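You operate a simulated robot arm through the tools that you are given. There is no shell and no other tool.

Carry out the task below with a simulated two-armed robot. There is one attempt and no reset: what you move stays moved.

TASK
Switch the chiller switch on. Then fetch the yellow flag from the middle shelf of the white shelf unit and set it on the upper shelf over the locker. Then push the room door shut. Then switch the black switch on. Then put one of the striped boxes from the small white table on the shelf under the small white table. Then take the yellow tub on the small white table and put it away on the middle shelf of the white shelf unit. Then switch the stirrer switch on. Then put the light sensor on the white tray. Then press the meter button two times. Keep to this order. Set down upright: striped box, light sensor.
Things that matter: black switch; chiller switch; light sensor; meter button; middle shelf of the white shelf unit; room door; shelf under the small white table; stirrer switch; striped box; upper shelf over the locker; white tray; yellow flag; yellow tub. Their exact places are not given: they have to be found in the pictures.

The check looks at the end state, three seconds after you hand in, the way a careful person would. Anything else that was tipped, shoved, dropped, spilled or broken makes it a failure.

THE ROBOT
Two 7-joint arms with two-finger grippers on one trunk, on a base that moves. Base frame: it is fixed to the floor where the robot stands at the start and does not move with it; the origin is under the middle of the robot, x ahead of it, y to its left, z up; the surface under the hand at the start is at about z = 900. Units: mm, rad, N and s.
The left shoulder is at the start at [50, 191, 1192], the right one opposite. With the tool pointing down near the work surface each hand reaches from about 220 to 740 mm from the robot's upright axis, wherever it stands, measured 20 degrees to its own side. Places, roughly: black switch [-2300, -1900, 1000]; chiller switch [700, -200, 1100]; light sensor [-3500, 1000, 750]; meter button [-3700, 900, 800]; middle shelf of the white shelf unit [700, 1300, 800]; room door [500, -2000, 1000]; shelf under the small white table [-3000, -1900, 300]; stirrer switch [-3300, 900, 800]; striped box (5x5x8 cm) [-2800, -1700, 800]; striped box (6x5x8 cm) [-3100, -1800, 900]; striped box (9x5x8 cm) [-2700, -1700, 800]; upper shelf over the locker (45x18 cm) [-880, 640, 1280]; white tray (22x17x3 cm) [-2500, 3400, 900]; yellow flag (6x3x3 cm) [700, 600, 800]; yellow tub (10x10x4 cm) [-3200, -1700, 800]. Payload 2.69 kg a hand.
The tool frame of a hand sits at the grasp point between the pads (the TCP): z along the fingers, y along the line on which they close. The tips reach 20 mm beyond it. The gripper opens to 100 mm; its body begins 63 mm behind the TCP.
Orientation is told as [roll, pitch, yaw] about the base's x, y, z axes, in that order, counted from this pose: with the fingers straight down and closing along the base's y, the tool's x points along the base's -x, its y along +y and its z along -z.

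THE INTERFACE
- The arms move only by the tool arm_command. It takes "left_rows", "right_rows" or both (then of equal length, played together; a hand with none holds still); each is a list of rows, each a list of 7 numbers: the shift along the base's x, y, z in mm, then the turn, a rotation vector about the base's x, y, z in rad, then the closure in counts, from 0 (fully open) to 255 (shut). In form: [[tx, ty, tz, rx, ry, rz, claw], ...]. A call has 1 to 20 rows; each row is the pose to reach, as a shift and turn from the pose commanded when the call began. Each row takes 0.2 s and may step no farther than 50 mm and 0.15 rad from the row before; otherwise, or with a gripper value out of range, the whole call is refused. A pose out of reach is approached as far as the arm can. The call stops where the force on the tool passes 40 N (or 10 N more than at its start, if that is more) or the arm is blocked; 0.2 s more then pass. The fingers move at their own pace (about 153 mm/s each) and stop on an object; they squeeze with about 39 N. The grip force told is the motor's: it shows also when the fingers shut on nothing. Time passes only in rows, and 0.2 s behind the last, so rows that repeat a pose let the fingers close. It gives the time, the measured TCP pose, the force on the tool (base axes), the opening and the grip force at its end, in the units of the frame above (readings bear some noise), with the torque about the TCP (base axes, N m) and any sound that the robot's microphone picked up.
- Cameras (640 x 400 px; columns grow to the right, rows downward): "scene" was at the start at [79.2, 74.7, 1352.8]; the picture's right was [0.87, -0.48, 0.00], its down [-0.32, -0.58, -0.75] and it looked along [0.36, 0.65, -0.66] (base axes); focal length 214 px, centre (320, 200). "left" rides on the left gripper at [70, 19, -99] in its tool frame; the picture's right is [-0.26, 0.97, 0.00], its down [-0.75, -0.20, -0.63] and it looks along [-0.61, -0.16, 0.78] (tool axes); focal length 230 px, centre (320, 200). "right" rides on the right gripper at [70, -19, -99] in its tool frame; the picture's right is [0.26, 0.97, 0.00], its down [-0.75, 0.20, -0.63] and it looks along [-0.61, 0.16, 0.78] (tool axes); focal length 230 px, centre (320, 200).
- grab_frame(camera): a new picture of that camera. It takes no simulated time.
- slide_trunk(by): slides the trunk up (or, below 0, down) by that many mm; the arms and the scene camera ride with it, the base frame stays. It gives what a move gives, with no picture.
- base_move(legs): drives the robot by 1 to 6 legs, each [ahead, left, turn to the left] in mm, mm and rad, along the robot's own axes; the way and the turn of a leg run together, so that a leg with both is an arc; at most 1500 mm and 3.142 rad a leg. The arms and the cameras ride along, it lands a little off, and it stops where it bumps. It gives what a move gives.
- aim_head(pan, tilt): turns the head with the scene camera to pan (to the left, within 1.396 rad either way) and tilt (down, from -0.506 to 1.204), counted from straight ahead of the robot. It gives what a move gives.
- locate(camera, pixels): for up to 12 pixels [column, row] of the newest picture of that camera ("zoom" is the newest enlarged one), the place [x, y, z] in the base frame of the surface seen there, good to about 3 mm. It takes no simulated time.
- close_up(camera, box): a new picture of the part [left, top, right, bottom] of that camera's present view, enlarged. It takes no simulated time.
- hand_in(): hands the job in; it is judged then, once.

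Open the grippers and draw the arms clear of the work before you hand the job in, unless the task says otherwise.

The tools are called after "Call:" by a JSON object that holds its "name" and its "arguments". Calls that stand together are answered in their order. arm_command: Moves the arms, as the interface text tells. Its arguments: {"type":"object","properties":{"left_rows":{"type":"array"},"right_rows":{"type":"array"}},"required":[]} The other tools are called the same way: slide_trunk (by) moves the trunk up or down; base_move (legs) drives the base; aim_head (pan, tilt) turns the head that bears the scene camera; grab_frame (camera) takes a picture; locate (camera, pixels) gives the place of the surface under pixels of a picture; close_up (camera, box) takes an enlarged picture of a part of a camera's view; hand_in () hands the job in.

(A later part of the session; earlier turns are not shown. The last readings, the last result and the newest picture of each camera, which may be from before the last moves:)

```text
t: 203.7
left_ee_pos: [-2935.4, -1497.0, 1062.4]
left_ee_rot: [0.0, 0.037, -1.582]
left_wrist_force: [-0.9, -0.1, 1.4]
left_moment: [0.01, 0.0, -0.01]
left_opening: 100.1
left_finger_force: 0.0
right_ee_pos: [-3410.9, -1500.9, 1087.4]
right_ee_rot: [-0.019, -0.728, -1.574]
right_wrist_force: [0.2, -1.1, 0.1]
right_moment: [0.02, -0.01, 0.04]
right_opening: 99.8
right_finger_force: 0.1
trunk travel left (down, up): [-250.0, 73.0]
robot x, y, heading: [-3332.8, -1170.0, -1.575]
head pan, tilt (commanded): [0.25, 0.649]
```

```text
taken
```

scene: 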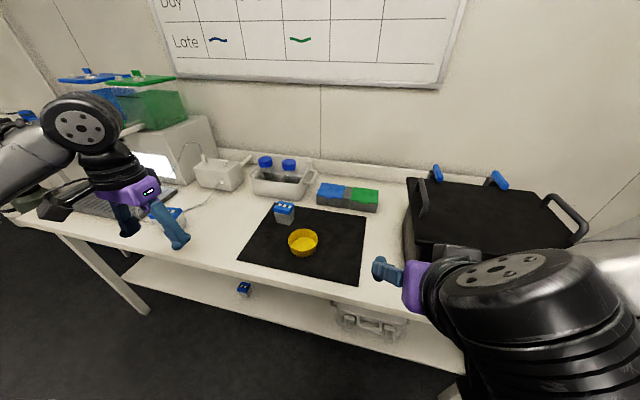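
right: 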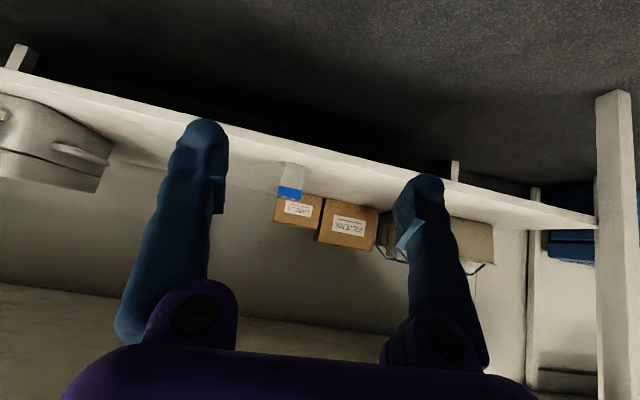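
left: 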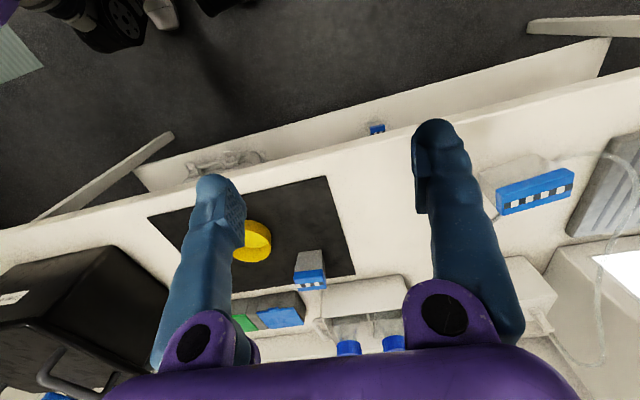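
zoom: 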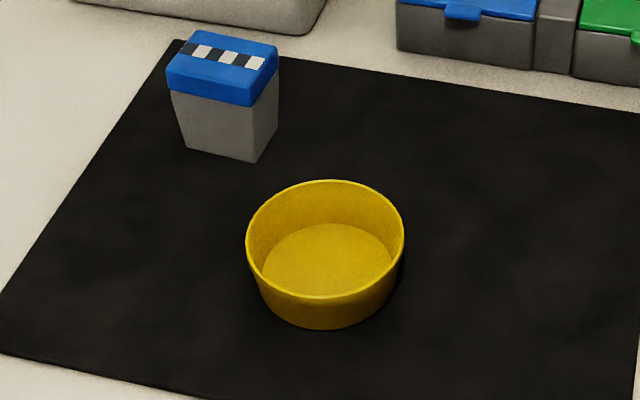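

The tub's centre is about (-3152,-1720), radius ~45. I tilt the left hand ~35° forward, partly close it to ~56 mm and bring it above the left rim.

Call:
{"name": "arm_command", "arguments": {"left_rows": [[-21, -28, -17, -0.08, 0, 0, 112], [-43, -56, -34, -0.16, 0, 0, 112], [-64, -84, -51, -0.24, 0, 0, 112], [-86, -112, -68, -0.32, 0, 0, 112], [-107, -140, -85, -0.4, 0, 0, 112], [-129, -168, -102, -0.48, 0, 0, 112], [-150, -197, -119, -0.56, 0, 0, 112], [-171, -227, -137, -0.64, 0, 0, 112]]}}

Call:
{"name": "grab_frame", "arguments": {"camera": "left"}}

Call:
{"name": "grab_frame", "arguments": {"camera": "scene"}}

```text
t: 205.5
left_ee_pos: [-3107.8, -1724.8, 923.4]
left_ee_rot: [0.01, -0.605, -1.585]
left_wrist_force: [-0.1, -0.6, -0.4]
left_moment: [0.01, 0.01, -0.07]
left_opening: 55.9
left_finger_force: 0.0
right_ee_pos: [-3411.4, -1500.8, 1086.7]
right_ee_rot: [-0.02, -0.728, -1.574]
right_wrist_force: [0.1, -0.3, -0.6]
right_moment: [0.03, 0.0, 0.0]
right_opening: 99.9
right_finger_force: 0.1
trunk travel left (down, up): [-250.0, 73.0]
robot x, y, heading: [-3333.6, -1172.9, -1.573]
head pan, tilt (commanded): [0.25, 0.649]
```

```text
taken
```

left: 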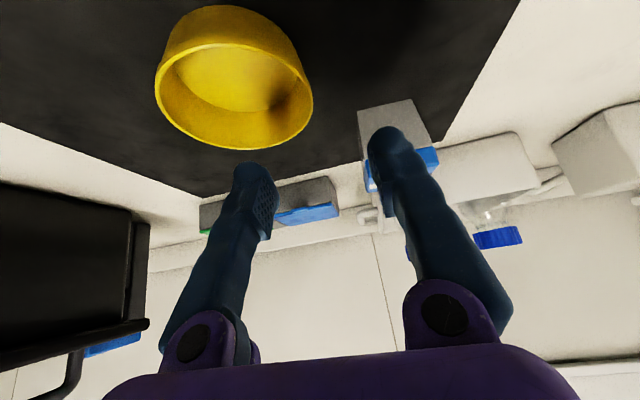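

```text
taken
```

scene: 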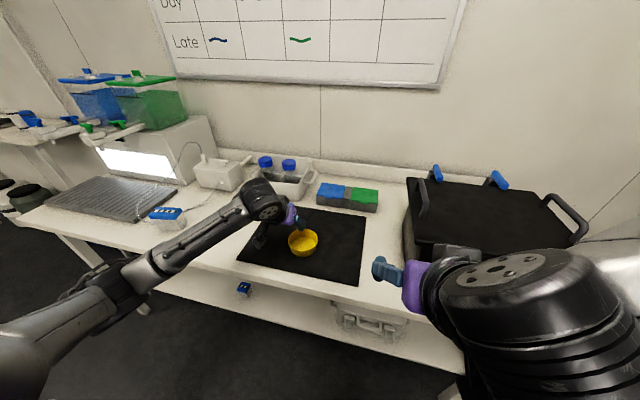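

The left rim lies between the fingers. I descend partway and check.

Call:
{"name": "arm_command", "arguments": {"left_rows": [[0, 0, -15, 0, 0, 0, 112], [0, 0, -30, 0, 0, 0, 112], [0, 0, -40, 0, 0, 0, 112]]}}

Call:
{"name": "grab_frame", "arguments": {"camera": "left"}}

Call:
{"name": "close_up", "arguments": {"camera": "scene", "box": [240, 170, 360, 270]}}

```text
t: 206.3
left_ee_pos: [-3107.1, -1725.1, 885.0]
left_ee_rot: [0.007, -0.603, -1.584]
left_wrist_force: [-0.6, 0.1, 0.4]
left_moment: [-0.02, -0.01, 0.0]
left_opening: 56.1
left_finger_force: 0.0
right_ee_pos: [-3411.3, -1501.1, 1086.2]
right_ee_rot: [-0.019, -0.728, -1.575]
right_wrist_force: [0.6, -1.0, -0.6]
right_moment: [0.0, -0.03, -0.02]
right_opening: 99.9
right_finger_force: 0.1
trunk travel left (down, up): [-250.0, 73.0]
robot x, y, heading: [-3331.8, -1169.4, -1.572]
head pan, tilt (commanded): [0.25, 0.649]
```

```text
taken
```

left: 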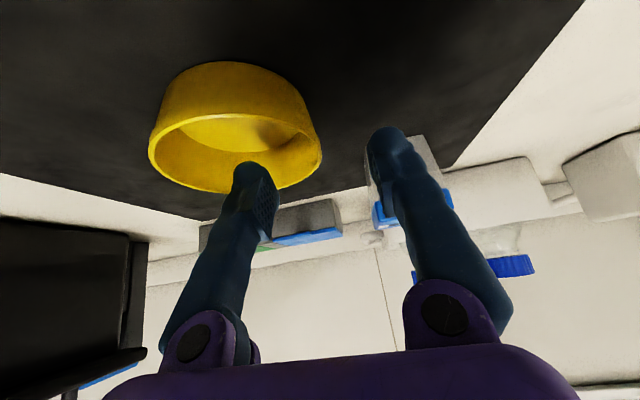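

```text
4.00 times, centred on (300, 220) of scene
```

zoom: 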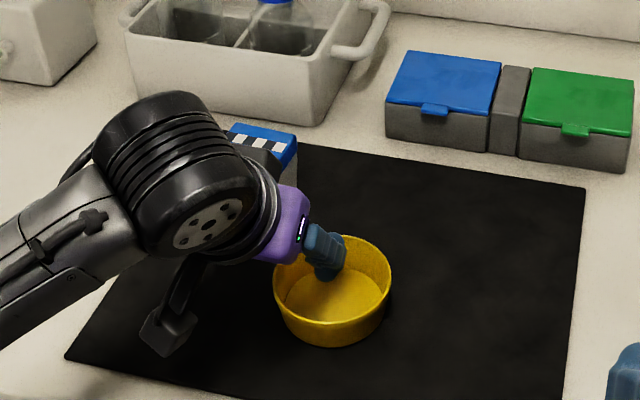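

Good: the inner finger is over the bowl, the outer one outside. I go down to z≈857 and close.

Call:
{"name": "arm_command", "arguments": {"left_rows": [[0, 0, -10, 0, 0, 0, 112], [0, 0, -19, 0, 0, 0, 112], [0, 0, -27, 0, 0, 0, 112]]}}

Call:
{"name": "grab_frame", "arguments": {"camera": "left"}}

Call:
{"name": "close_up", "arguments": {"camera": "scene", "box": [240, 170, 360, 270]}}

```text
t: 207.1
left_ee_pos: [-3107.7, -1725.1, 858.1]
left_ee_rot: [0.007, -0.603, -1.585]
left_wrist_force: [-0.2, -0.3, -0.6]
left_moment: [0.0, -0.02, 0.0]
left_opening: 55.9
left_finger_force: 0.0
right_ee_pos: [-3410.3, -1501.0, 1086.6]
right_ee_rot: [-0.02, -0.728, -1.575]
right_wrist_force: [-0.3, -0.1, 0.1]
right_moment: [0.0, 0.04, -0.01]
right_opening: 100.1
right_finger_force: 0.0
trunk travel left (down, up): [-250.0, 73.0]
robot x, y, heading: [-3335.1, -1174.3, -1.574]
head pan, tilt (commanded): [0.25, 0.649]
```

```text
taken
```

left: 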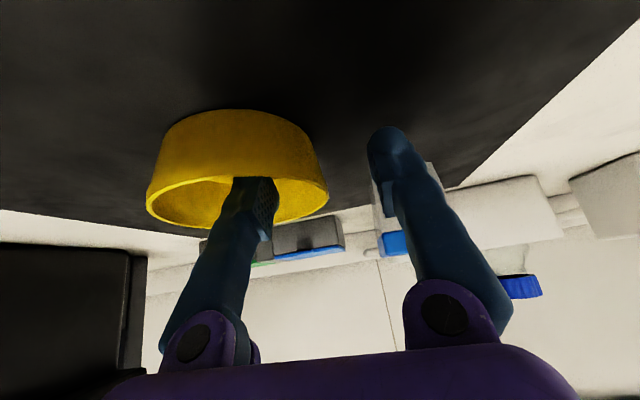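

```text
4.00 times, centred on (300, 220) of scene
```

zoom: 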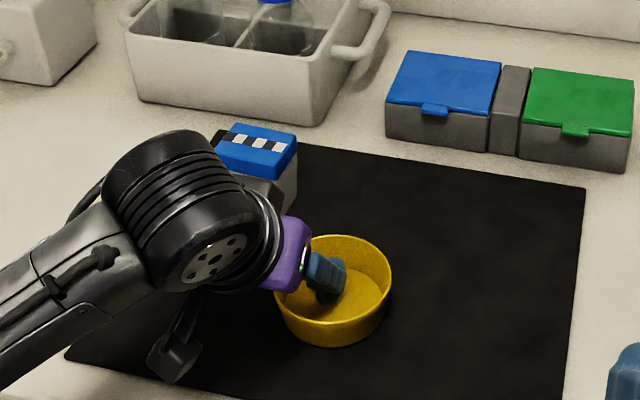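

The inner finger is inside the tub. I close the grip on the rim.

Call:
{"name": "arm_command", "arguments": {"left_rows": [[0, 0, 0, 0, 0, 0, 180], [0, 0, 0, 0, 0, 0, 255], [0, 0, 0, 0, 0, 0, 255], [0, 0, 0, 0, 0, 0, 255]]}}

Call:
{"name": "grab_frame", "arguments": {"camera": "left"}}

Call:
{"name": "close_up", "arguments": {"camera": "scene", "box": [240, 170, 360, 270]}}

```text
t: 208.1
left_ee_pos: [-3107.4, -1724.0, 858.9]
left_ee_rot: [0.007, -0.603, -1.586]
left_wrist_force: [-0.1, -0.4, 1.7]
left_moment: [0.01, 0.1, 0.0]
left_opening: 6.4
left_finger_force: 30.8
right_ee_pos: [-3410.7, -1501.0, 1087.0]
right_ee_rot: [-0.02, -0.729, -1.574]
right_wrist_force: [0.1, 0.0, -0.5]
right_moment: [0.0, 0.05, -0.02]
right_opening: 100.1
right_finger_force: 0.0
trunk travel left (down, up): [-250.0, 73.0]
robot x, y, heading: [-3330.4, -1171.7, -1.573]
head pan, tilt (commanded): [0.25, 0.649]
```

```text
taken
```

left: 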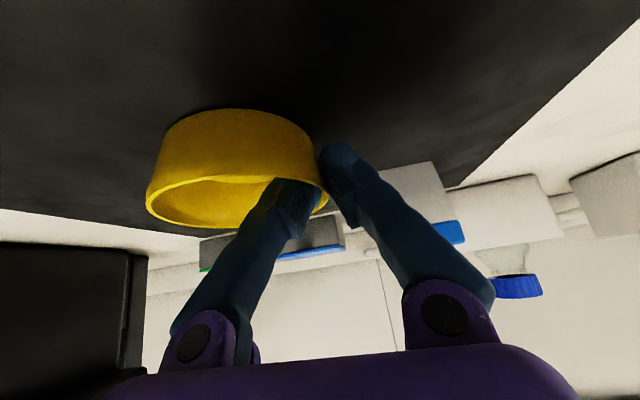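

```text
4.00 times, centred on (300, 220) of scene
```

zoom: 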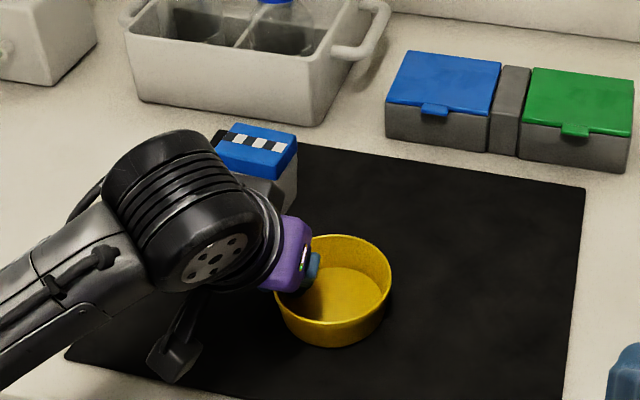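

The rim is gripped (opening 6.4). I lift gently and check that the tub comes along level.

Call:
{"name": "arm_command", "arguments": {"left_rows": [[0, 0, 8, 0, 0, 0, 255], [0, 0, 18, 0, 0, 0, 255], [0, 0, 30, 0, 0, 0, 255]]}}

Call:
{"name": "grab_frame", "arguments": {"camera": "left"}}

Call:
{"name": "close_up", "arguments": {"camera": "scene", "box": [240, 170, 360, 270]}}

```text
t: 208.9
left_ee_pos: [-3108.6, -1725.1, 889.2]
left_ee_rot: [0.005, -0.603, -1.584]
left_wrist_force: [0.0, -0.4, -0.6]
left_moment: [-0.02, -0.04, 0.02]
left_opening: 6.0
left_finger_force: 31.1
right_ee_pos: [-3411.3, -1500.2, 1087.0]
right_ee_rot: [-0.02, -0.728, -1.573]
right_wrist_force: [-0.2, 0.5, 0.3]
right_moment: [-0.02, -0.02, -0.01]
right_opening: 100.2
right_finger_force: 0.1
trunk travel left (down, up): [-250.0, 73.0]
robot x, y, heading: [-3332.6, -1171.3, -1.576]
head pan, tilt (commanded): [0.25, 0.649]
```

```text
taken
```

left: 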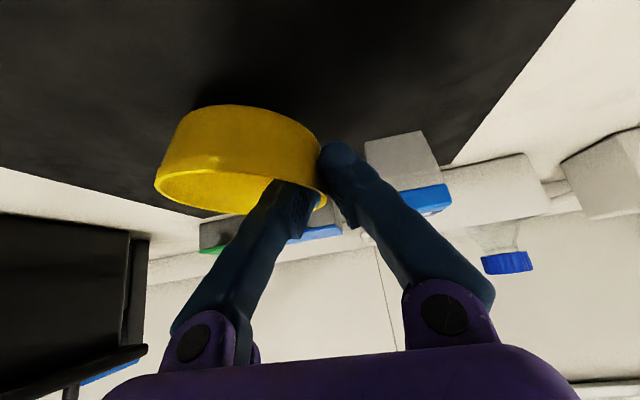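

```text
4.00 times, centred on (300, 220) of scene
```

zoom: 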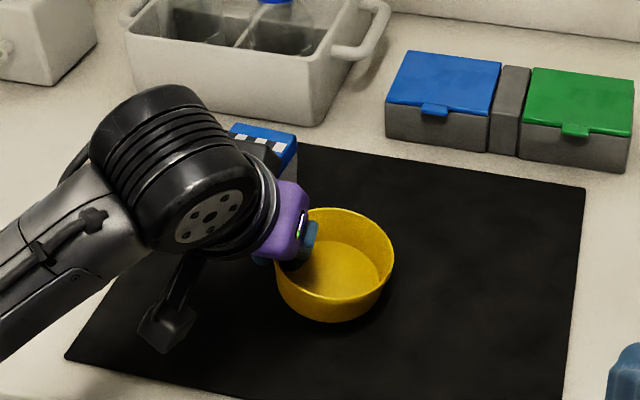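

The tub comes up cleanly. I raise it and draw the left hand back to a travelling pose.

Call:
{"name": "arm_command", "arguments": {"left_rows": [[0, 0, 40, 0, 0, 0, 255], [0, 5, 80, 0, 0, 0, 255], [0, 30, 110, 0, 0, 0, 255], [0, 65, 130, 0, 0, 0, 255], [5, 105, 145, 0, 0, 0, 255], [10, 145, 155, 0, 0, 0, 255], [15, 185, 160, 0, 0, 0, 255], [20, 220, 160, 0, 0, 0, 255]]}}

Call:
{"name": "base_move", "arguments": {"legs": [[-200, 0, 0]]}}

Call:
{"name": "grab_frame", "arguments": {"camera": "scene"}}

Call:
{"name": "grab_frame", "arguments": {"camera": "left"}}

```text
t: 210.7
left_ee_pos: [-3093.4, -1574.7, 1054.2]
left_ee_rot: [0.008, -0.603, -1.584]
left_wrist_force: [-0.2, 0.3, -0.3]
left_moment: [0.0, 0.0, -0.03]
left_opening: 5.9
left_finger_force: 30.9
left hand out of reach, approached as far as the arm can: row 7, 8
right_ee_pos: [-3410.7, -1500.4, 1087.5]
right_ee_rot: [-0.018, -0.728, -1.572]
right_wrist_force: [-0.2, -0.1, -0.2]
right_moment: [-0.02, 0.03, -0.01]
right_opening: 100.0
right_finger_force: 0.1
trunk travel left (down, up): [-250.0, 73.0]
robot x, y, heading: [-3333.6, -1170.6, -1.573]
head pan, tilt (commanded): [0.25, 0.649]
```

```text
t: 212.3
left_ee_pos: [-3093.1, -1373.1, 1054.2]
left_ee_rot: [0.006, -0.601, -1.587]
left_wrist_force: [-0.3, 0.2, 0.0]
left_moment: [0.01, 0.01, -0.02]
left_opening: 6.2
left_finger_force: 30.8
right_ee_pos: [-3410.1, -1297.9, 1087.3]
right_ee_rot: [-0.019, -0.731, -1.577]
right_wrist_force: [-0.3, 0.4, 0.4]
right_moment: [-0.01, 0.03, 0.05]
right_opening: 100.1
right_finger_force: 0.1
trunk travel left (down, up): [-250.0, 73.0]
robot x, y, heading: [-3332.2, -968.7, -1.576]
head pan, tilt (commanded): [0.25, 0.649]
```

```text
taken
```

scene: 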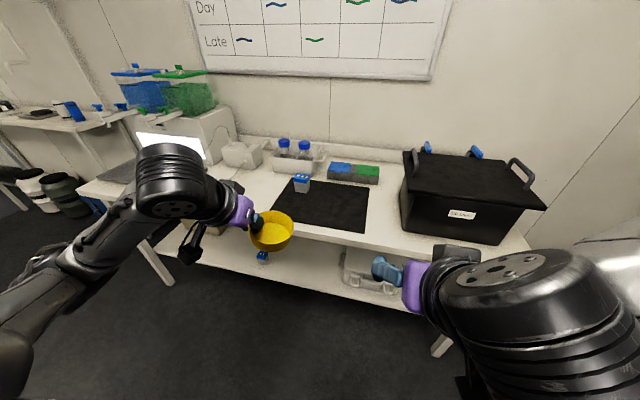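

```text
taken
```

left: 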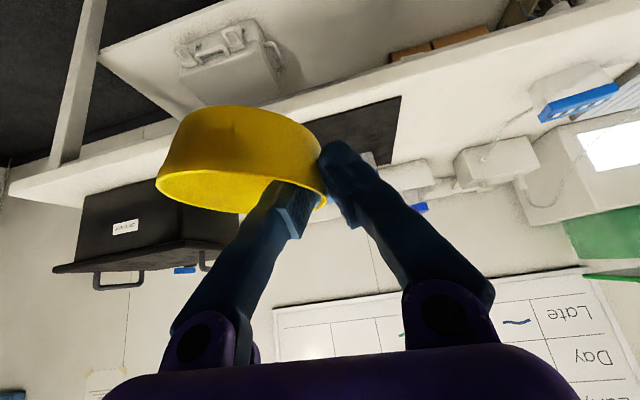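

Now I turn left to face +x and drive back along the lane to x≈-130.

Call:
{"name": "base_move", "arguments": {"legs": [[-60, 0, 0], [0, 0, 1.576], [1500, 0, 0], [1500, 0, 0]]}}

Call:
{"name": "aim_head", "arguments": {"pan": 0.5, "tilt": 0.4}}

Call:
{"name": "grab_frame", "arguments": {"camera": "scene"}}

```text
t: 231.2
left_ee_pos: [64.5, -547.6, 1053.7]
left_ee_rot: [0.007, -0.6, 0.031]
left_wrist_force: [0.0, -0.1, -0.3]
left_moment: [0.01, -0.02, 0.03]
left_opening: 6.0
left_finger_force: 31.2
right_ee_pos: [4.5, -868.4, 1087.3]
right_ee_rot: [-0.019, -0.728, 0.041]
right_wrist_force: [0.4, 1.1, 0.5]
right_moment: [-0.01, -0.01, 0.02]
right_opening: 99.8
right_finger_force: 0.1
trunk travel left (down, up): [-250.0, 73.0]
robot x, y, heading: [-331.1, -806.3, 0.044]
head pan, tilt (commanded): [0.25, 0.649]
```

```text
t: 231.9
left_ee_pos: [64.5, -548.8, 1054.8]
left_ee_rot: [0.007, -0.601, 0.03]
left_wrist_force: [-0.1, 0.8, -0.6]
left_moment: [0.01, -0.05, 0.02]
left_opening: 5.9
left_finger_force: 31.4
right_ee_pos: [5.2, -867.2, 1086.9]
right_ee_rot: [-0.018, -0.727, 0.042]
right_wrist_force: [0.2, -0.6, 0.1]
right_moment: [0.02, -0.02, 0.01]
right_opening: 100.0
right_finger_force: 0.0
trunk travel left (down, up): [-250.0, 73.0]
robot x, y, heading: [-327.8, -804.3, 0.04]
head pan, tilt (commanded): [0.499, 0.4]
```

```text
taken
```

scene: 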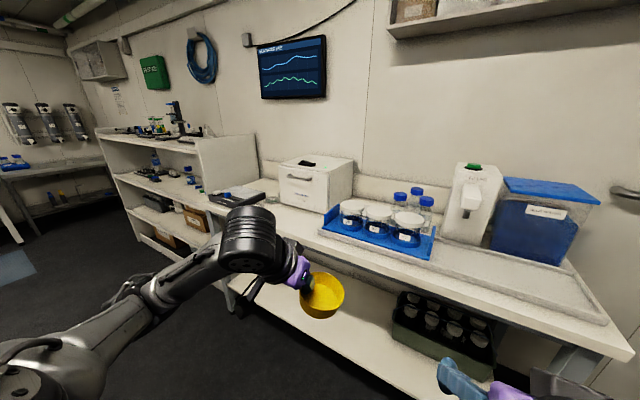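

The tub is still held. I move ahead to x≈-130 and strafe left along the tables to the shelf unit.

Call:
{"name": "base_move", "arguments": {"legs": [[195, 0, -0.04], [0, 1500, 0], [0, 270, 0]]}}

Call:
{"name": "aim_head", "arguments": {"pan": 0.15, "tilt": 0.7}}

Call:
{"name": "grab_frame", "arguments": {"camera": "scene"}}

```text
t: 249.1
left_ee_pos: [278.9, 1224.4, 1054.7]
left_ee_rot: [0.006, -0.602, -0.025]
left_wrist_force: [0.0, 0.0, -0.5]
left_moment: [0.01, 0.0, 0.03]
left_opening: 5.9
left_finger_force: 31.2
right_ee_pos: [201.3, 907.5, 1087.1]
right_ee_rot: [-0.02, -0.727, -0.016]
right_wrist_force: [0.3, 1.6, 0.2]
right_moment: [-0.02, 0.0, 0.03]
right_opening: 99.9
right_finger_force: 0.0
trunk travel left (down, up): [-250.0, 73.0]
robot x, y, heading: [-127.0, 988.9, -0.016]
head pan, tilt (commanded): [0.499, 0.4]
```

```text
t: 250.0
left_ee_pos: [279.5, 1224.6, 1054.4]
left_ee_rot: [0.008, -0.602, -0.026]
left_wrist_force: [0.7, -0.6, -0.5]
left_moment: [0.01, -0.02, -0.02]
left_opening: 6.0
left_finger_force: 31.3
right_ee_pos: [201.1, 909.1, 1086.7]
right_ee_rot: [-0.021, -0.727, -0.016]
right_wrist_force: [-0.4, -0.4, -0.1]
right_moment: [0.0, -0.01, 0.02]
right_opening: 99.9
right_finger_force: 0.0
trunk travel left (down, up): [-250.0, 73.0]
robot x, y, heading: [-128.1, 992.4, -0.018]
head pan, tilt (commanded): [0.15, 0.7]
```

```text
taken
```

scene: 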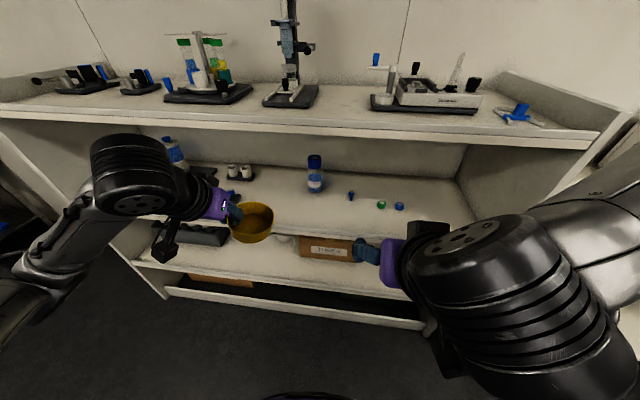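

I locate the free area of the middle shelf.

Call:
{"name": "locate", "arguments": {"camera": "scene", "pixels": [[316, 190], [350, 197], [382, 206], [400, 207], [300, 210], [340, 220], [290, 200], [246, 175], [232, 172], [430, 200], [320, 232], [440, 160]]}}

Call:
{"name": "close_up", "arguments": {"camera": "scene", "box": [200, 120, 480, 260]}}

```text
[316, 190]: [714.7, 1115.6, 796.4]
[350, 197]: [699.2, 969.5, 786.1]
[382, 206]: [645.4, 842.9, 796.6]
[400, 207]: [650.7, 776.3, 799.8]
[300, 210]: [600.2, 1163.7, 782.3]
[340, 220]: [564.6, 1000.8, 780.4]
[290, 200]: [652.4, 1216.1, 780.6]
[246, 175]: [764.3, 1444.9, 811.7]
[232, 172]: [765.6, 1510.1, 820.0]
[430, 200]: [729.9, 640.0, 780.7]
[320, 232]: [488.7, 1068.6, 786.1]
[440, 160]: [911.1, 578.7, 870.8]
```

```text
2.29 times, centred on (340, 190) of scene
```

zoom: 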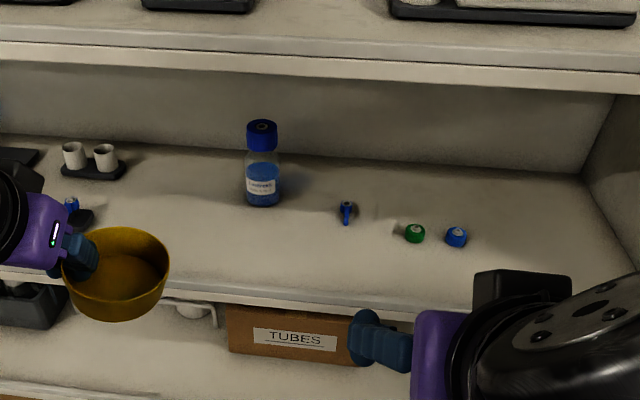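

I choose a free spot around (595,1030) in front of the gap between the bottle and the blue flag. First I check how level the tub hangs.

Call:
{"name": "slide_trunk", "arguments": {"by": -100}}

Call:
{"name": "close_up", "arguments": {"camera": "scene", "box": [180, 130, 300, 220]}}

Call:
{"name": "grab_frame", "arguments": {"camera": "left"}}

```text
t: 251.3
left_ee_pos: [278.4, 1225.5, 954.0]
left_ee_rot: [0.006, -0.603, -0.027]
left_wrist_force: [0.3, 0.2, -0.6]
left_moment: [0.02, 0.0, -0.02]
left_opening: 6.1
left_finger_force: 31.3
right_ee_pos: [201.5, 908.7, 988.1]
right_ee_rot: [-0.02, -0.727, -0.017]
right_wrist_force: [0.0, 0.8, 0.1]
right_moment: [0.02, -0.02, 0.0]
right_opening: 100.1
right_finger_force: 0.0
trunk travel left (down, up): [-150.0, 173.0]
robot x, y, heading: [-125.1, 991.2, -0.016]
head pan, tilt (commanded): [0.15, 0.7]
```

```text
4.44 times, centred on (240, 175) of scene
```

zoom: 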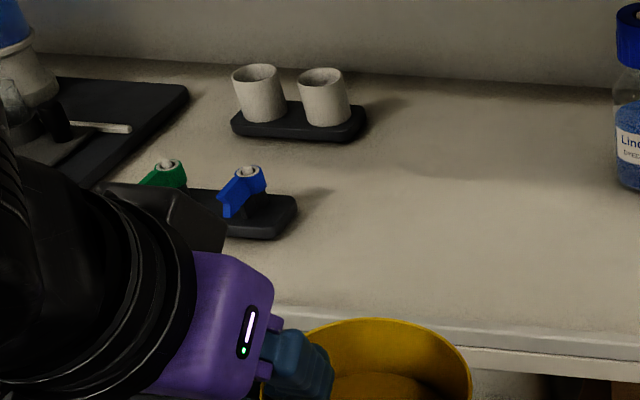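

```text
taken
```

left: 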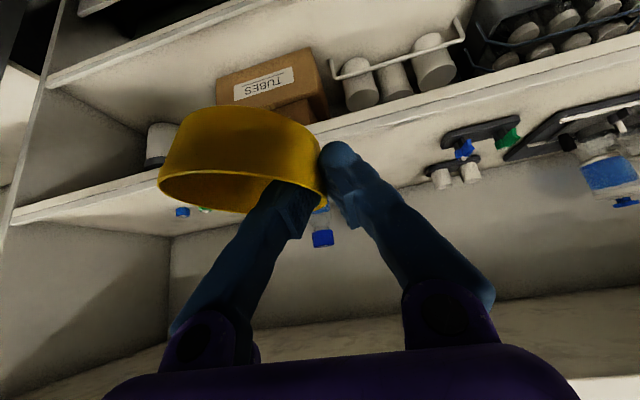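

There is also a large free area left of the bottle. I locate it and the tub's rim.

Call:
{"name": "locate", "arguments": {"camera": "zoom", "pixels": [[295, 215], [450, 220], [500, 250], [400, 250], [560, 300], [310, 335], [470, 370], [400, 322], [330, 340], [450, 345], [620, 150]]}}

Call:
{"name": "locate", "arguments": {"camera": "left", "pixels": [[162, 185], [318, 190], [240, 172], [235, 210], [165, 160], [310, 140], [240, 120], [320, 170]]}}

```text
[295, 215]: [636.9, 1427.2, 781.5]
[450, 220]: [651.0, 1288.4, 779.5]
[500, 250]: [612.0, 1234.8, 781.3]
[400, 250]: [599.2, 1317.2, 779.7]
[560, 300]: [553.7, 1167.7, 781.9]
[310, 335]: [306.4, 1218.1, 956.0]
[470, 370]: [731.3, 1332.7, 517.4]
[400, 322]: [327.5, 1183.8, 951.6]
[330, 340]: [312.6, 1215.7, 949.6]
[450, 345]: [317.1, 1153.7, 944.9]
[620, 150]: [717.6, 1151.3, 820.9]
```

```text
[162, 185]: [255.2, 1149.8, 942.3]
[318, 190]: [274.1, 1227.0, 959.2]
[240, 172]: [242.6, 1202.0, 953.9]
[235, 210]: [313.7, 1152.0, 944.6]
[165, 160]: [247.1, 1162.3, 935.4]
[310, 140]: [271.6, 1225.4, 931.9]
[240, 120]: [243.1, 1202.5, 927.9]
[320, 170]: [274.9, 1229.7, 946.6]
```

The tub hangs ~12° low on its far side, so I roll the hand -0.21 rad to level it while entering the shelf toward (600,1285).

Call:
{"name": "arm_command", "arguments": {"left_rows": [[15, 8, -10, -0.1, 0, 0, 255], [30, 16, -25, -0.21, 0, 0, 255], [60, 25, -45, -0.21, 0, 0, 255], [95, 34, -65, -0.21, 0, 0, 255], [130, 42, -84, -0.21, 0, 0, 255], [170, 50, -84, -0.21, 0, 0, 255], [210, 55, -84, -0.21, 0, 0, 255]]}}

Call:
{"name": "grab_frame", "arguments": {"camera": "scene"}}

Call:
{"name": "grab_frame", "arguments": {"camera": "left"}}

```text
t: 252.9
left_ee_pos: [489.2, 1281.4, 868.8]
left_ee_rot: [-0.246, -0.592, 0.114]
left_wrist_force: [0.0, 0.8, -0.3]
left_moment: [0.0, 0.0, 0.0]
left_opening: 6.2
left_finger_force: 30.8
right_ee_pos: [200.7, 907.9, 986.3]
right_ee_rot: [-0.019, -0.727, -0.017]
right_wrist_force: [0.3, 0.4, -0.5]
right_moment: [-0.03, -0.01, 0.01]
right_opening: 100.0
right_finger_force: 0.0
trunk travel left (down, up): [-150.0, 173.0]
robot x, y, heading: [-126.6, 990.3, -0.016]
head pan, tilt (commanded): [0.15, 0.7]
```

```text
taken
```

scene: 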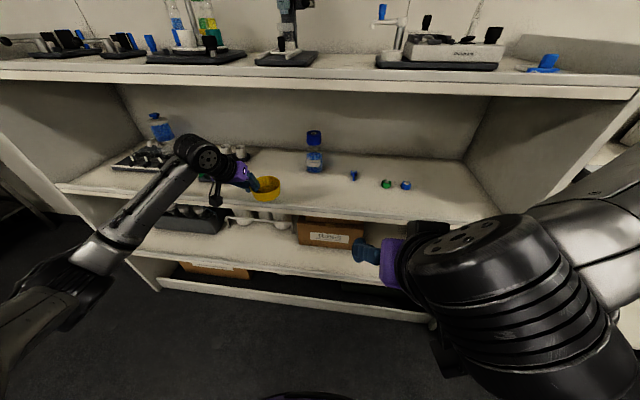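

```text
taken
```

left: 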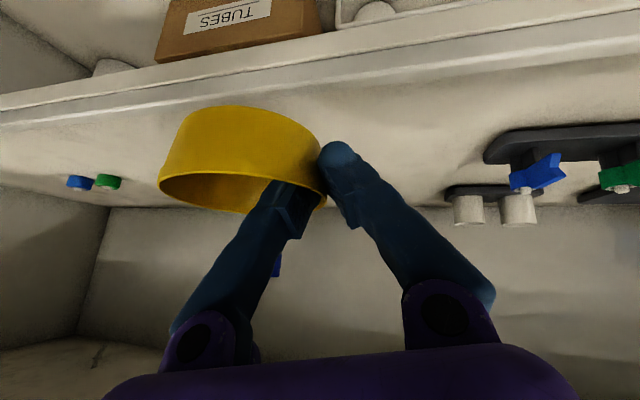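

The tub goes in. I move on to x≈600 and check it again.

Call:
{"name": "arm_command", "arguments": {"left_rows": [[40, 3, 0, 0, 0, 0, 255], [80, 5, -10, 0, 0, 0, 255], [110, 5, -20, 0, 0, 0, 255]]}}

Call:
{"name": "close_up", "arguments": {"camera": "scene", "box": [170, 110, 350, 230]}}

Call:
{"name": "grab_frame", "arguments": {"camera": "left"}}

Call:
{"name": "locate", "arguments": {"camera": "left", "pixels": [[162, 185], [318, 190], [240, 210], [170, 150], [310, 140], [240, 110], [320, 175], [200, 205]]}}

```text
t: 253.7
left_ee_pos: [600.9, 1285.3, 848.7]
left_ee_rot: [-0.246, -0.592, 0.115]
left_wrist_force: [-0.7, 0.4, -0.2]
left_moment: [-0.01, 0.0, -0.03]
left_opening: 5.9
left_finger_force: 31.0
right_ee_pos: [200.0, 908.5, 986.5]
right_ee_rot: [-0.021, -0.728, -0.016]
right_wrist_force: [0.5, -0.4, -0.2]
right_moment: [0.0, -0.02, -0.04]
right_opening: 99.9
right_finger_force: 0.1
trunk travel left (down, up): [-150.0, 173.0]
robot x, y, heading: [-127.3, 989.7, -0.016]
head pan, tilt (commanded): [0.15, 0.7]
```

```text
3.33 times, centred on (260, 170) of scene
```

zoom: 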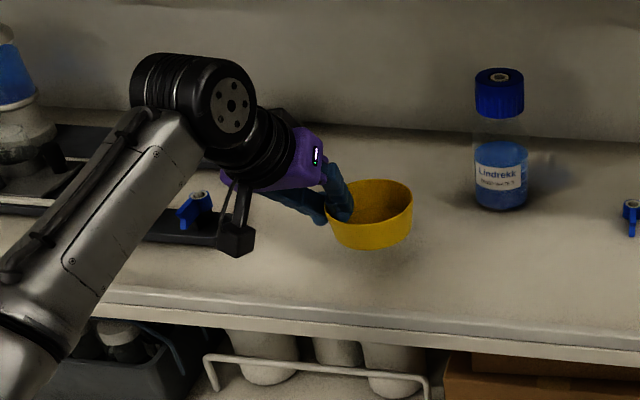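

```text
taken
```

left: 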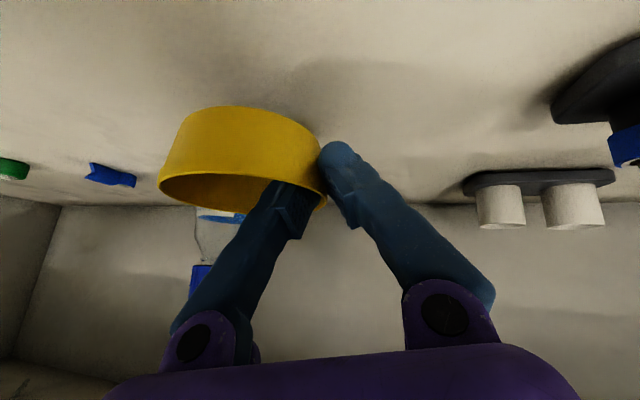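

```text
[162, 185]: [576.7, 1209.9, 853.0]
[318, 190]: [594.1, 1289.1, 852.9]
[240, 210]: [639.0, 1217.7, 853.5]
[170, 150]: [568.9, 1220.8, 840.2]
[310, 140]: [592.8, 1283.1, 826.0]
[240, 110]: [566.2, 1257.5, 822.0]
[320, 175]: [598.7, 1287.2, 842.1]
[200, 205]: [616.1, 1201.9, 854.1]
```

The tub is level now (rim z≈853 all round), its bottom ~36 mm above the shelf. I lower it.

Call:
{"name": "arm_command", "arguments": {"left_rows": [[0, 0, -14, 0, 0, 0, 255], [0, 0, -26, 0, 0, 0, 255], [0, 0, -32, 0, 0, 0, 255], [0, 0, -35, 0, 0, 0, 255]]}}

Call:
{"name": "close_up", "arguments": {"camera": "scene", "box": [170, 110, 350, 230]}}

```text
t: 254.7
left_ee_pos: [598.6, 1285.3, 815.1]
left_ee_rot: [-0.246, -0.592, 0.117]
left_wrist_force: [-0.9, 0.3, -1.3]
left_moment: [0.04, 0.01, -0.01]
left_opening: 5.6
left_finger_force: 31.1
right_ee_pos: [200.0, 908.5, 986.8]
right_ee_rot: [-0.02, -0.727, -0.015]
right_wrist_force: [0.6, -0.7, -0.1]
right_moment: [0.02, 0.01, 0.01]
right_opening: 99.9
right_finger_force: 0.0
trunk travel left (down, up): [-150.0, 173.0]
robot x, y, heading: [-130.7, 995.3, -0.021]
head pan, tilt (commanded): [0.15, 0.7]
```

```text
3.33 times, centred on (260, 170) of scene
```

zoom: 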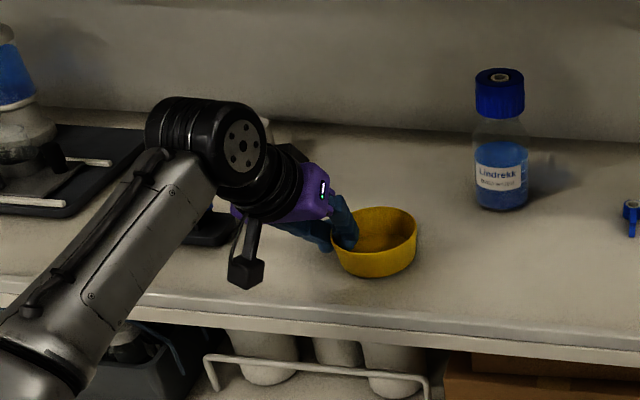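

Almost down; I lower in 1.5 mm steps to contact.

Call:
{"name": "arm_command", "arguments": {"left_rows": [[0, 0, -1.5, 0, 0, 0, 255], [0, 0, -3, 0, 0, 0, 255]]}}

```text
t: 255.3
left_ee_pos: [599.7, 1286.1, 813.1]
left_ee_rot: [-0.246, -0.594, 0.116]
left_wrist_force: [-0.7, 0.0, 0.0]
left_moment: [-0.02, 0.02, -0.01]
left_opening: 6.1
left_finger_force: 31.0
right_ee_pos: [200.8, 908.7, 987.3]
right_ee_rot: [-0.02, -0.728, -0.015]
right_wrist_force: [-0.9, 0.4, 0.9]
right_moment: [-0.02, -0.03, 0.03]
right_opening: 99.9
right_finger_force: 0.0
trunk travel left (down, up): [-150.0, 173.0]
robot x, y, heading: [-127.8, 987.6, -0.015]
head pan, tilt (commanded): [0.15, 0.7]
```

Call:
{"name": "arm_command", "arguments": {"left_rows": [[0, 0, -1.5, 0, 0, 0, 255], [0, 0, -3, 0, 0, 0, 255]]}}

Call:
{"name": "grab_frame", "arguments": {"camera": "left"}}

```text
t: 255.9
left_ee_pos: [600.0, 1285.4, 812.1]
left_ee_rot: [-0.248, -0.597, 0.117]
left_wrist_force: [0.6, 1.7, 7.7]
left_moment: [0.0, -0.06, 0.0]
left_opening: 6.1
left_finger_force: 30.9
right_ee_pos: [201.1, 907.4, 988.2]
right_ee_rot: [-0.019, -0.729, -0.016]
right_wrist_force: [-0.3, 0.4, -1.2]
right_moment: [0.01, 0.01, 0.01]
right_opening: 99.9
right_finger_force: 0.0
trunk travel left (down, up): [-150.0, 173.0]
robot x, y, heading: [-125.4, 988.1, -0.021]
head pan, tilt (commanded): [0.15, 0.7]
```

```text
taken
```

left: 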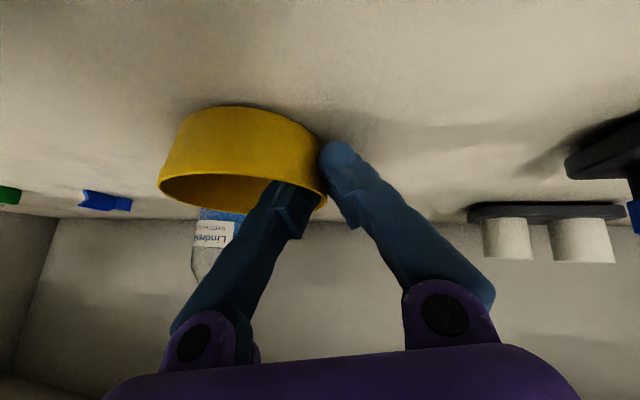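

Contact (7.7 N). I open the fingers partway to release the rim.

Call:
{"name": "arm_command", "arguments": {"left_rows": [[0, 0, 0, 0, 0, 0, 225], [0, 0, 0, 0, 0, 0, 190], [0, 0, 0, 0, 0, 0, 150], [0, 0, 0, 0, 0, 0, 130], [0, 0, 0, 0, 0, 0, 130]]}}

Call:
{"name": "grab_frame", "arguments": {"camera": "left"}}

Call:
{"name": "close_up", "arguments": {"camera": "scene", "box": [170, 110, 350, 230]}}

```text
t: 257.1
left_ee_pos: [598.8, 1284.3, 809.4]
left_ee_rot: [-0.247, -0.591, 0.116]
left_wrist_force: [0.8, 0.1, 0.3]
left_moment: [-0.02, -0.02, 0.02]
left_opening: 48.8
left_finger_force: 0.0
right_ee_pos: [201.3, 907.4, 987.3]
right_ee_rot: [-0.019, -0.729, -0.016]
right_wrist_force: [1.2, -0.8, -0.6]
right_moment: [0.01, 0.01, 0.03]
right_opening: 99.7
right_finger_force: 0.1
trunk travel left (down, up): [-150.0, 173.0]
robot x, y, heading: [-127.9, 990.0, -0.016]
head pan, tilt (commanded): [0.15, 0.7]
```

```text
taken
```

left: 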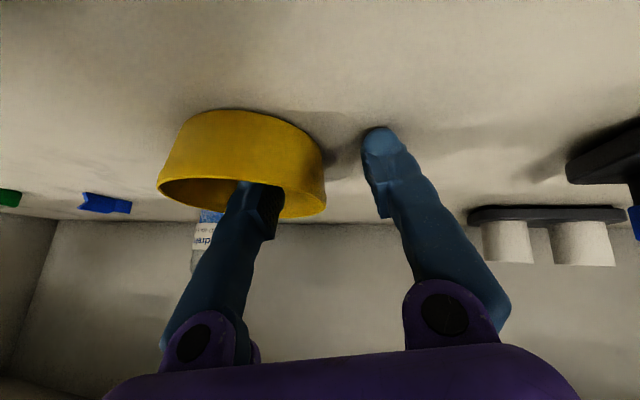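

```text
3.33 times, centred on (260, 170) of scene
```

zoom: 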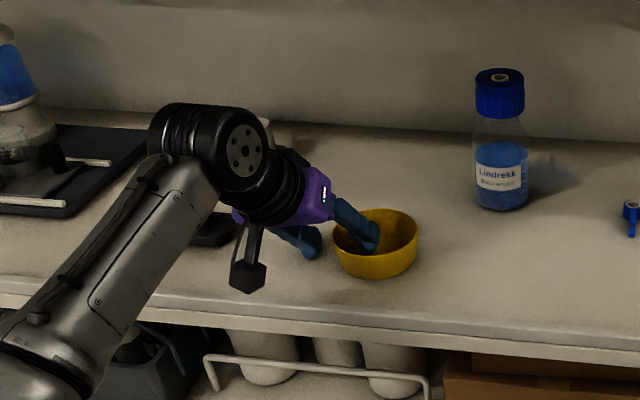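

The tub stands on the shelf. I raise the hand straight up out of the bowl, then draw it back out.

Call:
{"name": "arm_command", "arguments": {"left_rows": [[0, 0, 15, 0, 0, 0, 130], [0, 0, 30, 0, 0, 0, 130], [0, 0, 45, 0, 0, 0, 130], [0, 0, 58, 0, 0, 0, 130], [-30, 0, 62, 0, 0, 0, 130], [-70, 0, 62, 0.05, 0, 0, 130], [-110, 0, 62, 0.1, 0, 0, 130], [-150, 0, 62, 0.15, 0, 0, 100], [-190, 0, 65, 0.21, 0, 0, 60], [-230, 0, 80, 0.21, 0, 0, 30], [-270, 0, 100, 0.21, 0, 0, 0], [-305, 0, 120, 0.21, 0, 0, 0]]}}

Call:
{"name": "close_up", "arguments": {"camera": "scene", "box": [170, 110, 350, 230]}}

Call:
{"name": "grab_frame", "arguments": {"camera": "scene"}}

```text
t: 259.7
left_ee_pos: [292.5, 1286.4, 930.7]
left_ee_rot: [0.008, -0.601, -0.028]
left_wrist_force: [-0.5, -0.3, -0.2]
left_moment: [-0.01, -0.04, -0.01]
left_opening: 100.2
left_finger_force: 0.0
right_ee_pos: [199.3, 908.0, 987.0]
right_ee_rot: [-0.019, -0.728, -0.015]
right_wrist_force: [0.2, -0.1, 0.2]
right_moment: [0.04, 0.01, 0.01]
right_opening: 100.1
right_finger_force: 0.0
trunk travel left (down, up): [-150.0, 173.0]
robot x, y, heading: [-128.5, 997.6, -0.021]
head pan, tilt (commanded): [0.15, 0.7]
```

```text
3.33 times, centred on (260, 170) of scene
```

zoom: 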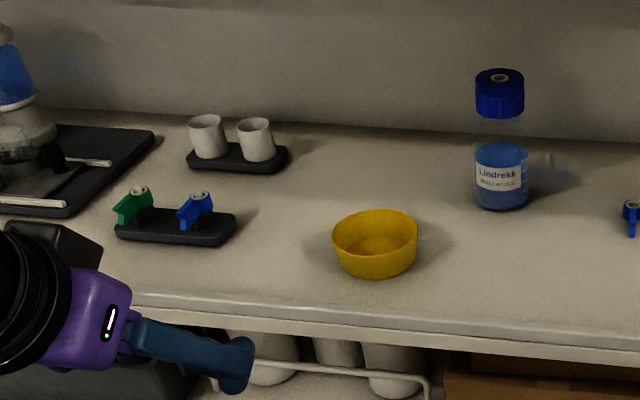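

```text
taken
```

scene: 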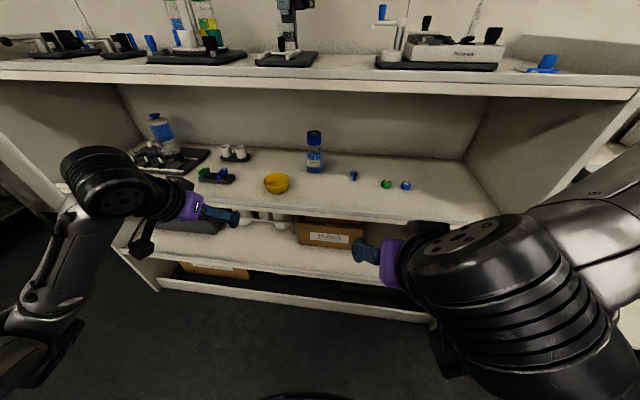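

The tub is in place, upright. Next comes the stirrer near [-3300,900]; I raise the trunk, move to the open lane at y≈1750 and turn to face -x.

Call:
{"name": "slide_trunk", "arguments": {"by": 100}}

Call:
{"name": "base_move", "arguments": {"legs": [[-150, 0, 0], [0, 760, 0], [0, 0, 3.14], [1000, 0, 0]]}}

Call:
{"name": "aim_head", "arguments": {"pan": 0.2, "tilt": 0.35}}

Call:
{"name": "grab_frame", "arguments": {"camera": "scene"}}

```text
t: 261.0
left_ee_pos: [292.4, 1287.1, 1031.3]
left_ee_rot: [0.007, -0.6, -0.026]
left_wrist_force: [-0.4, 0.8, 0.1]
left_moment: [0.0, 0.03, -0.01]
left_opening: 99.6
left_finger_force: 0.1
right_ee_pos: [201.5, 908.5, 1086.8]
right_ee_rot: [-0.019, -0.729, -0.016]
right_wrist_force: [-0.1, 0.2, -0.4]
right_moment: [0.01, -0.02, 0.01]
right_opening: 100.0
right_finger_force: 0.1
trunk travel left (down, up): [-250.0, 73.0]
robot x, y, heading: [-127.5, 991.6, -0.021]
head pan, tilt (commanded): [0.15, 0.7]
```

```text
t: 262.5
left_ee_pos: [158.2, 1289.2, 1030.3]
left_ee_rot: [0.008, -0.602, -0.029]
left_wrist_force: [0.6, 0.2, 0.4]
left_moment: [0.02, 0.04, 0.01]
left_opening: 100.1
left_finger_force: 0.0
right_ee_pos: [64.4, 910.7, 1087.2]
right_ee_rot: [-0.018, -0.727, -0.015]
right_wrist_force: [0.2, -0.5, 0.6]
right_moment: [0.01, 0.02, -0.01]
right_opening: 99.8
right_finger_force: 0.1
trunk travel left (down, up): [-250.0, 73.0]
robot x, y, heading: [-263.8, 990.9, -0.017]
head pan, tilt (commanded): [0.15, 0.7]
stopped in leg 1: the robot was blocked; the commanded pose is now the measured one
```

```text
t: 263.3
left_ee_pos: [154.4, 1288.9, 1030.6]
left_ee_rot: [0.008, -0.602, -0.027]
left_wrist_force: [-0.7, -0.6, -1.2]
left_moment: [0.0, 0.0, 0.0]
left_opening: 100.1
left_finger_force: 0.1
right_ee_pos: [62.5, 911.6, 1086.3]
right_ee_rot: [-0.019, -0.728, -0.014]
right_wrist_force: [-0.6, 0.3, -0.2]
right_moment: [0.02, -0.01, 0.04]
right_opening: 99.8
right_finger_force: 0.1
trunk travel left (down, up): [-250.0, 73.0]
robot x, y, heading: [-263.5, 992.5, -0.014]
head pan, tilt (commanded): [0.201, 0.351]
```

```text
taken
```

scene: 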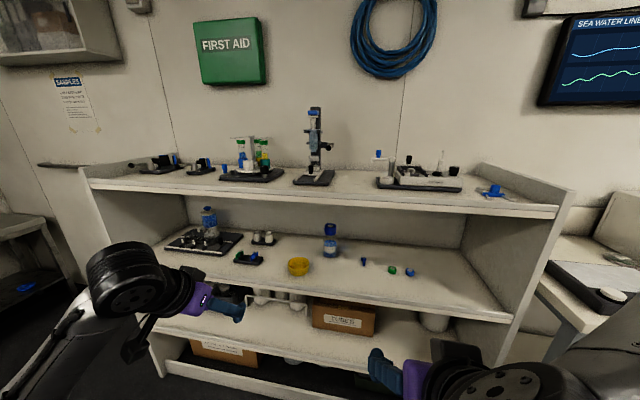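

The base's back (about 375 mm) touched the locker's side. I go ahead 40 mm and strafe left clear of it first.

Call:
{"name": "base_move", "arguments": {"legs": [[40, 0, 0], [0, 800, 0], [-100, 0, 0], [0, 0, 3.14]]}}

Call:
{"name": "grab_frame", "arguments": {"camera": "scene"}}

```text
t: 279.4
left_ee_pos: [-724.1, 1479.7, 1030.5]
left_ee_rot: [0.008, -0.604, -3.111]
left_wrist_force: [0.2, -0.5, 0.0]
left_moment: [0.0, -0.04, -0.02]
left_opening: 100.1
left_finger_force: 0.0
right_ee_pos: [-654.0, 1863.3, 1087.9]
right_ee_rot: [-0.019, -0.731, -3.096]
right_wrist_force: [-0.5, 0.6, 0.5]
right_moment: [0.0, 0.0, 0.02]
right_opening: 99.9
right_finger_force: 0.1
trunk travel left (down, up): [-250.0, 73.0]
robot x, y, heading: [-321.4, 1802.6, -3.102]
head pan, tilt (commanded): [0.201, 0.351]
```

```text
taken
```

scene: 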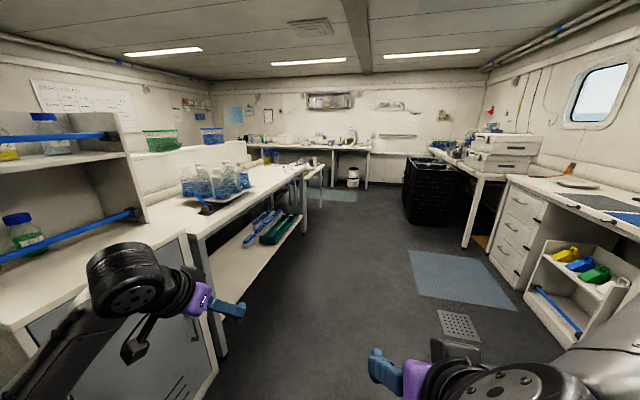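

The lane is open. I locate the black crates and the far table on the left before driving.

Call:
{"name": "locate", "arguments": {"camera": "scene", "pixels": [[405, 200], [462, 245], [440, 222], [300, 190], [310, 175], [265, 155], [345, 150], [325, 200], [355, 180], [290, 205]]}}

Call:
{"name": "close_up", "arguments": {"camera": "scene", "box": [220, 120, 380, 220]}}

```text
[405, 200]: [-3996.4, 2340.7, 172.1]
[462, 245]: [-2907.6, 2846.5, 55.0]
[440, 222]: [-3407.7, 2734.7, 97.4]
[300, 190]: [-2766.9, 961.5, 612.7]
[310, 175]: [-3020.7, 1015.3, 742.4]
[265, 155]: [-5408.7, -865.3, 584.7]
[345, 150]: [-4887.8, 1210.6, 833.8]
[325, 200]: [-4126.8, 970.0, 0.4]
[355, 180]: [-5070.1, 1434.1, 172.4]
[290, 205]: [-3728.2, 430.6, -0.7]
```

```text
4.00 times, centred on (300, 170) of scene
```

zoom: 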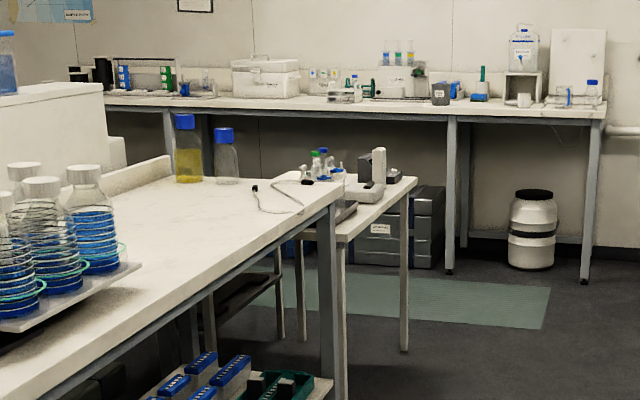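

The small table with stirrer and meter is at x≈-3000…-3800, front at y≈1015. I drive to about x=-3300 and turn to face it.

Call:
{"name": "base_move", "arguments": {"legs": [[0, 0, -0.04], [1500, 0, 0], [1450, 0, 0], [0, 0, 1.57]]}}

Call:
{"name": "aim_head", "arguments": {"pan": 0.0, "tilt": 0.5}}

Call:
{"name": "grab_frame", "arguments": {"camera": "scene"}}

```text
t: 298.0
left_ee_pos: [-3002.6, 1391.5, 1031.2]
left_ee_rot: [0.008, -0.602, -1.602]
left_wrist_force: [-0.6, 0.6, -0.3]
left_moment: [-0.01, 0.04, 0.01]
left_opening: 99.8
left_finger_force: 0.0
right_ee_pos: [-3380.1, 1485.4, 1087.0]
right_ee_rot: [-0.02, -0.73, -1.588]
right_wrist_force: [-0.1, -0.6, 0.4]
right_moment: [0.02, -0.03, -0.01]
right_opening: 100.1
right_finger_force: 0.0
trunk travel left (down, up): [-250.0, 73.0]
robot x, y, heading: [-3299.7, 1813.1, -1.588]
head pan, tilt (commanded): [0.201, 0.351]
```

```text
t: 298.7
left_ee_pos: [-3002.3, 1392.6, 1030.7]
left_ee_rot: [0.008, -0.601, -1.601]
left_wrist_force: [-0.1, 0.1, -0.2]
left_moment: [0.02, 0.0, -0.01]
left_opening: 99.8
left_finger_force: 0.1
right_ee_pos: [-3379.2, 1484.6, 1086.4]
right_ee_rot: [-0.02, -0.729, -1.589]
right_wrist_force: [-0.6, 0.6, 0.5]
right_moment: [0.0, 0.0, -0.02]
right_opening: 100.1
right_finger_force: 0.1
trunk travel left (down, up): [-250.0, 73.0]
robot x, y, heading: [-3299.5, 1814.1, -1.593]
head pan, tilt (commanded): [0.0, 0.499]
```

```text
taken
```

scene: 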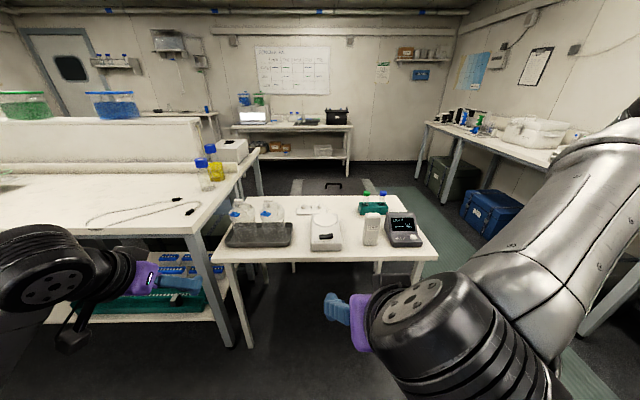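

I see the small table with a stirrer (325,235) with a black switch, a white sensor-like block (371,230) and a meter (404,228). I zoom in.

Call:
{"name": "close_up", "arguments": {"camera": "scene", "box": [210, 180, 450, 300]}}

Call:
{"name": "close_up", "arguments": {"camera": "scene", "box": [296, 190, 440, 264]}}

```text
2.67 times, centred on (330, 240) of scene
```

zoom: 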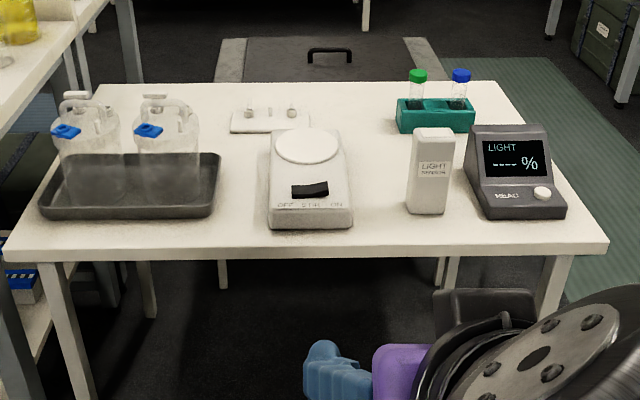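

```text
4.44 times, centred on (368, 227) of scene
```

zoom: 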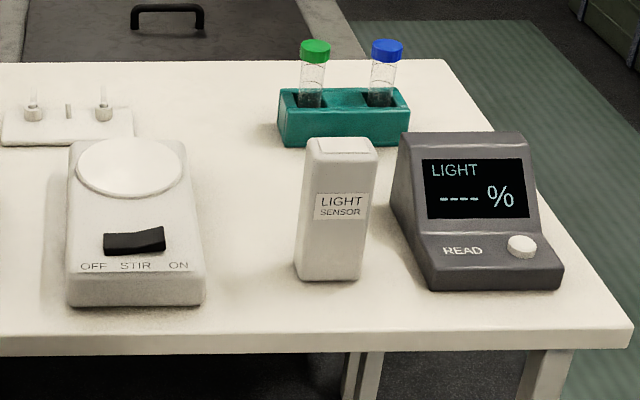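

The stirrer rocker's ON end (right) stands up; the meter has a white READ button; the light sensor stands between. I locate them.

Call:
{"name": "locate", "arguments": {"camera": "zoom", "pixels": [[158, 232], [150, 238], [135, 243], [112, 245], [180, 280], [525, 243], [521, 248], [340, 145], [312, 150], [372, 155], [330, 270], [470, 250]]}}

```text
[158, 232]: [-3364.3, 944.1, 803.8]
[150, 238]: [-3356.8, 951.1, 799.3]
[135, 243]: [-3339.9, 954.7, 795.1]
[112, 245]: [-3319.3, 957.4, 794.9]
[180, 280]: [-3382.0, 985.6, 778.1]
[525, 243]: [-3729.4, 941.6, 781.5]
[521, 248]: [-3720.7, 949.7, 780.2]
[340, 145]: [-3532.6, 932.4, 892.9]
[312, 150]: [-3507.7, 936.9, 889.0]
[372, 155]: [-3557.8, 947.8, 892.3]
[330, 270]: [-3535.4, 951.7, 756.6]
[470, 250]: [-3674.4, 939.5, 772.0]
```

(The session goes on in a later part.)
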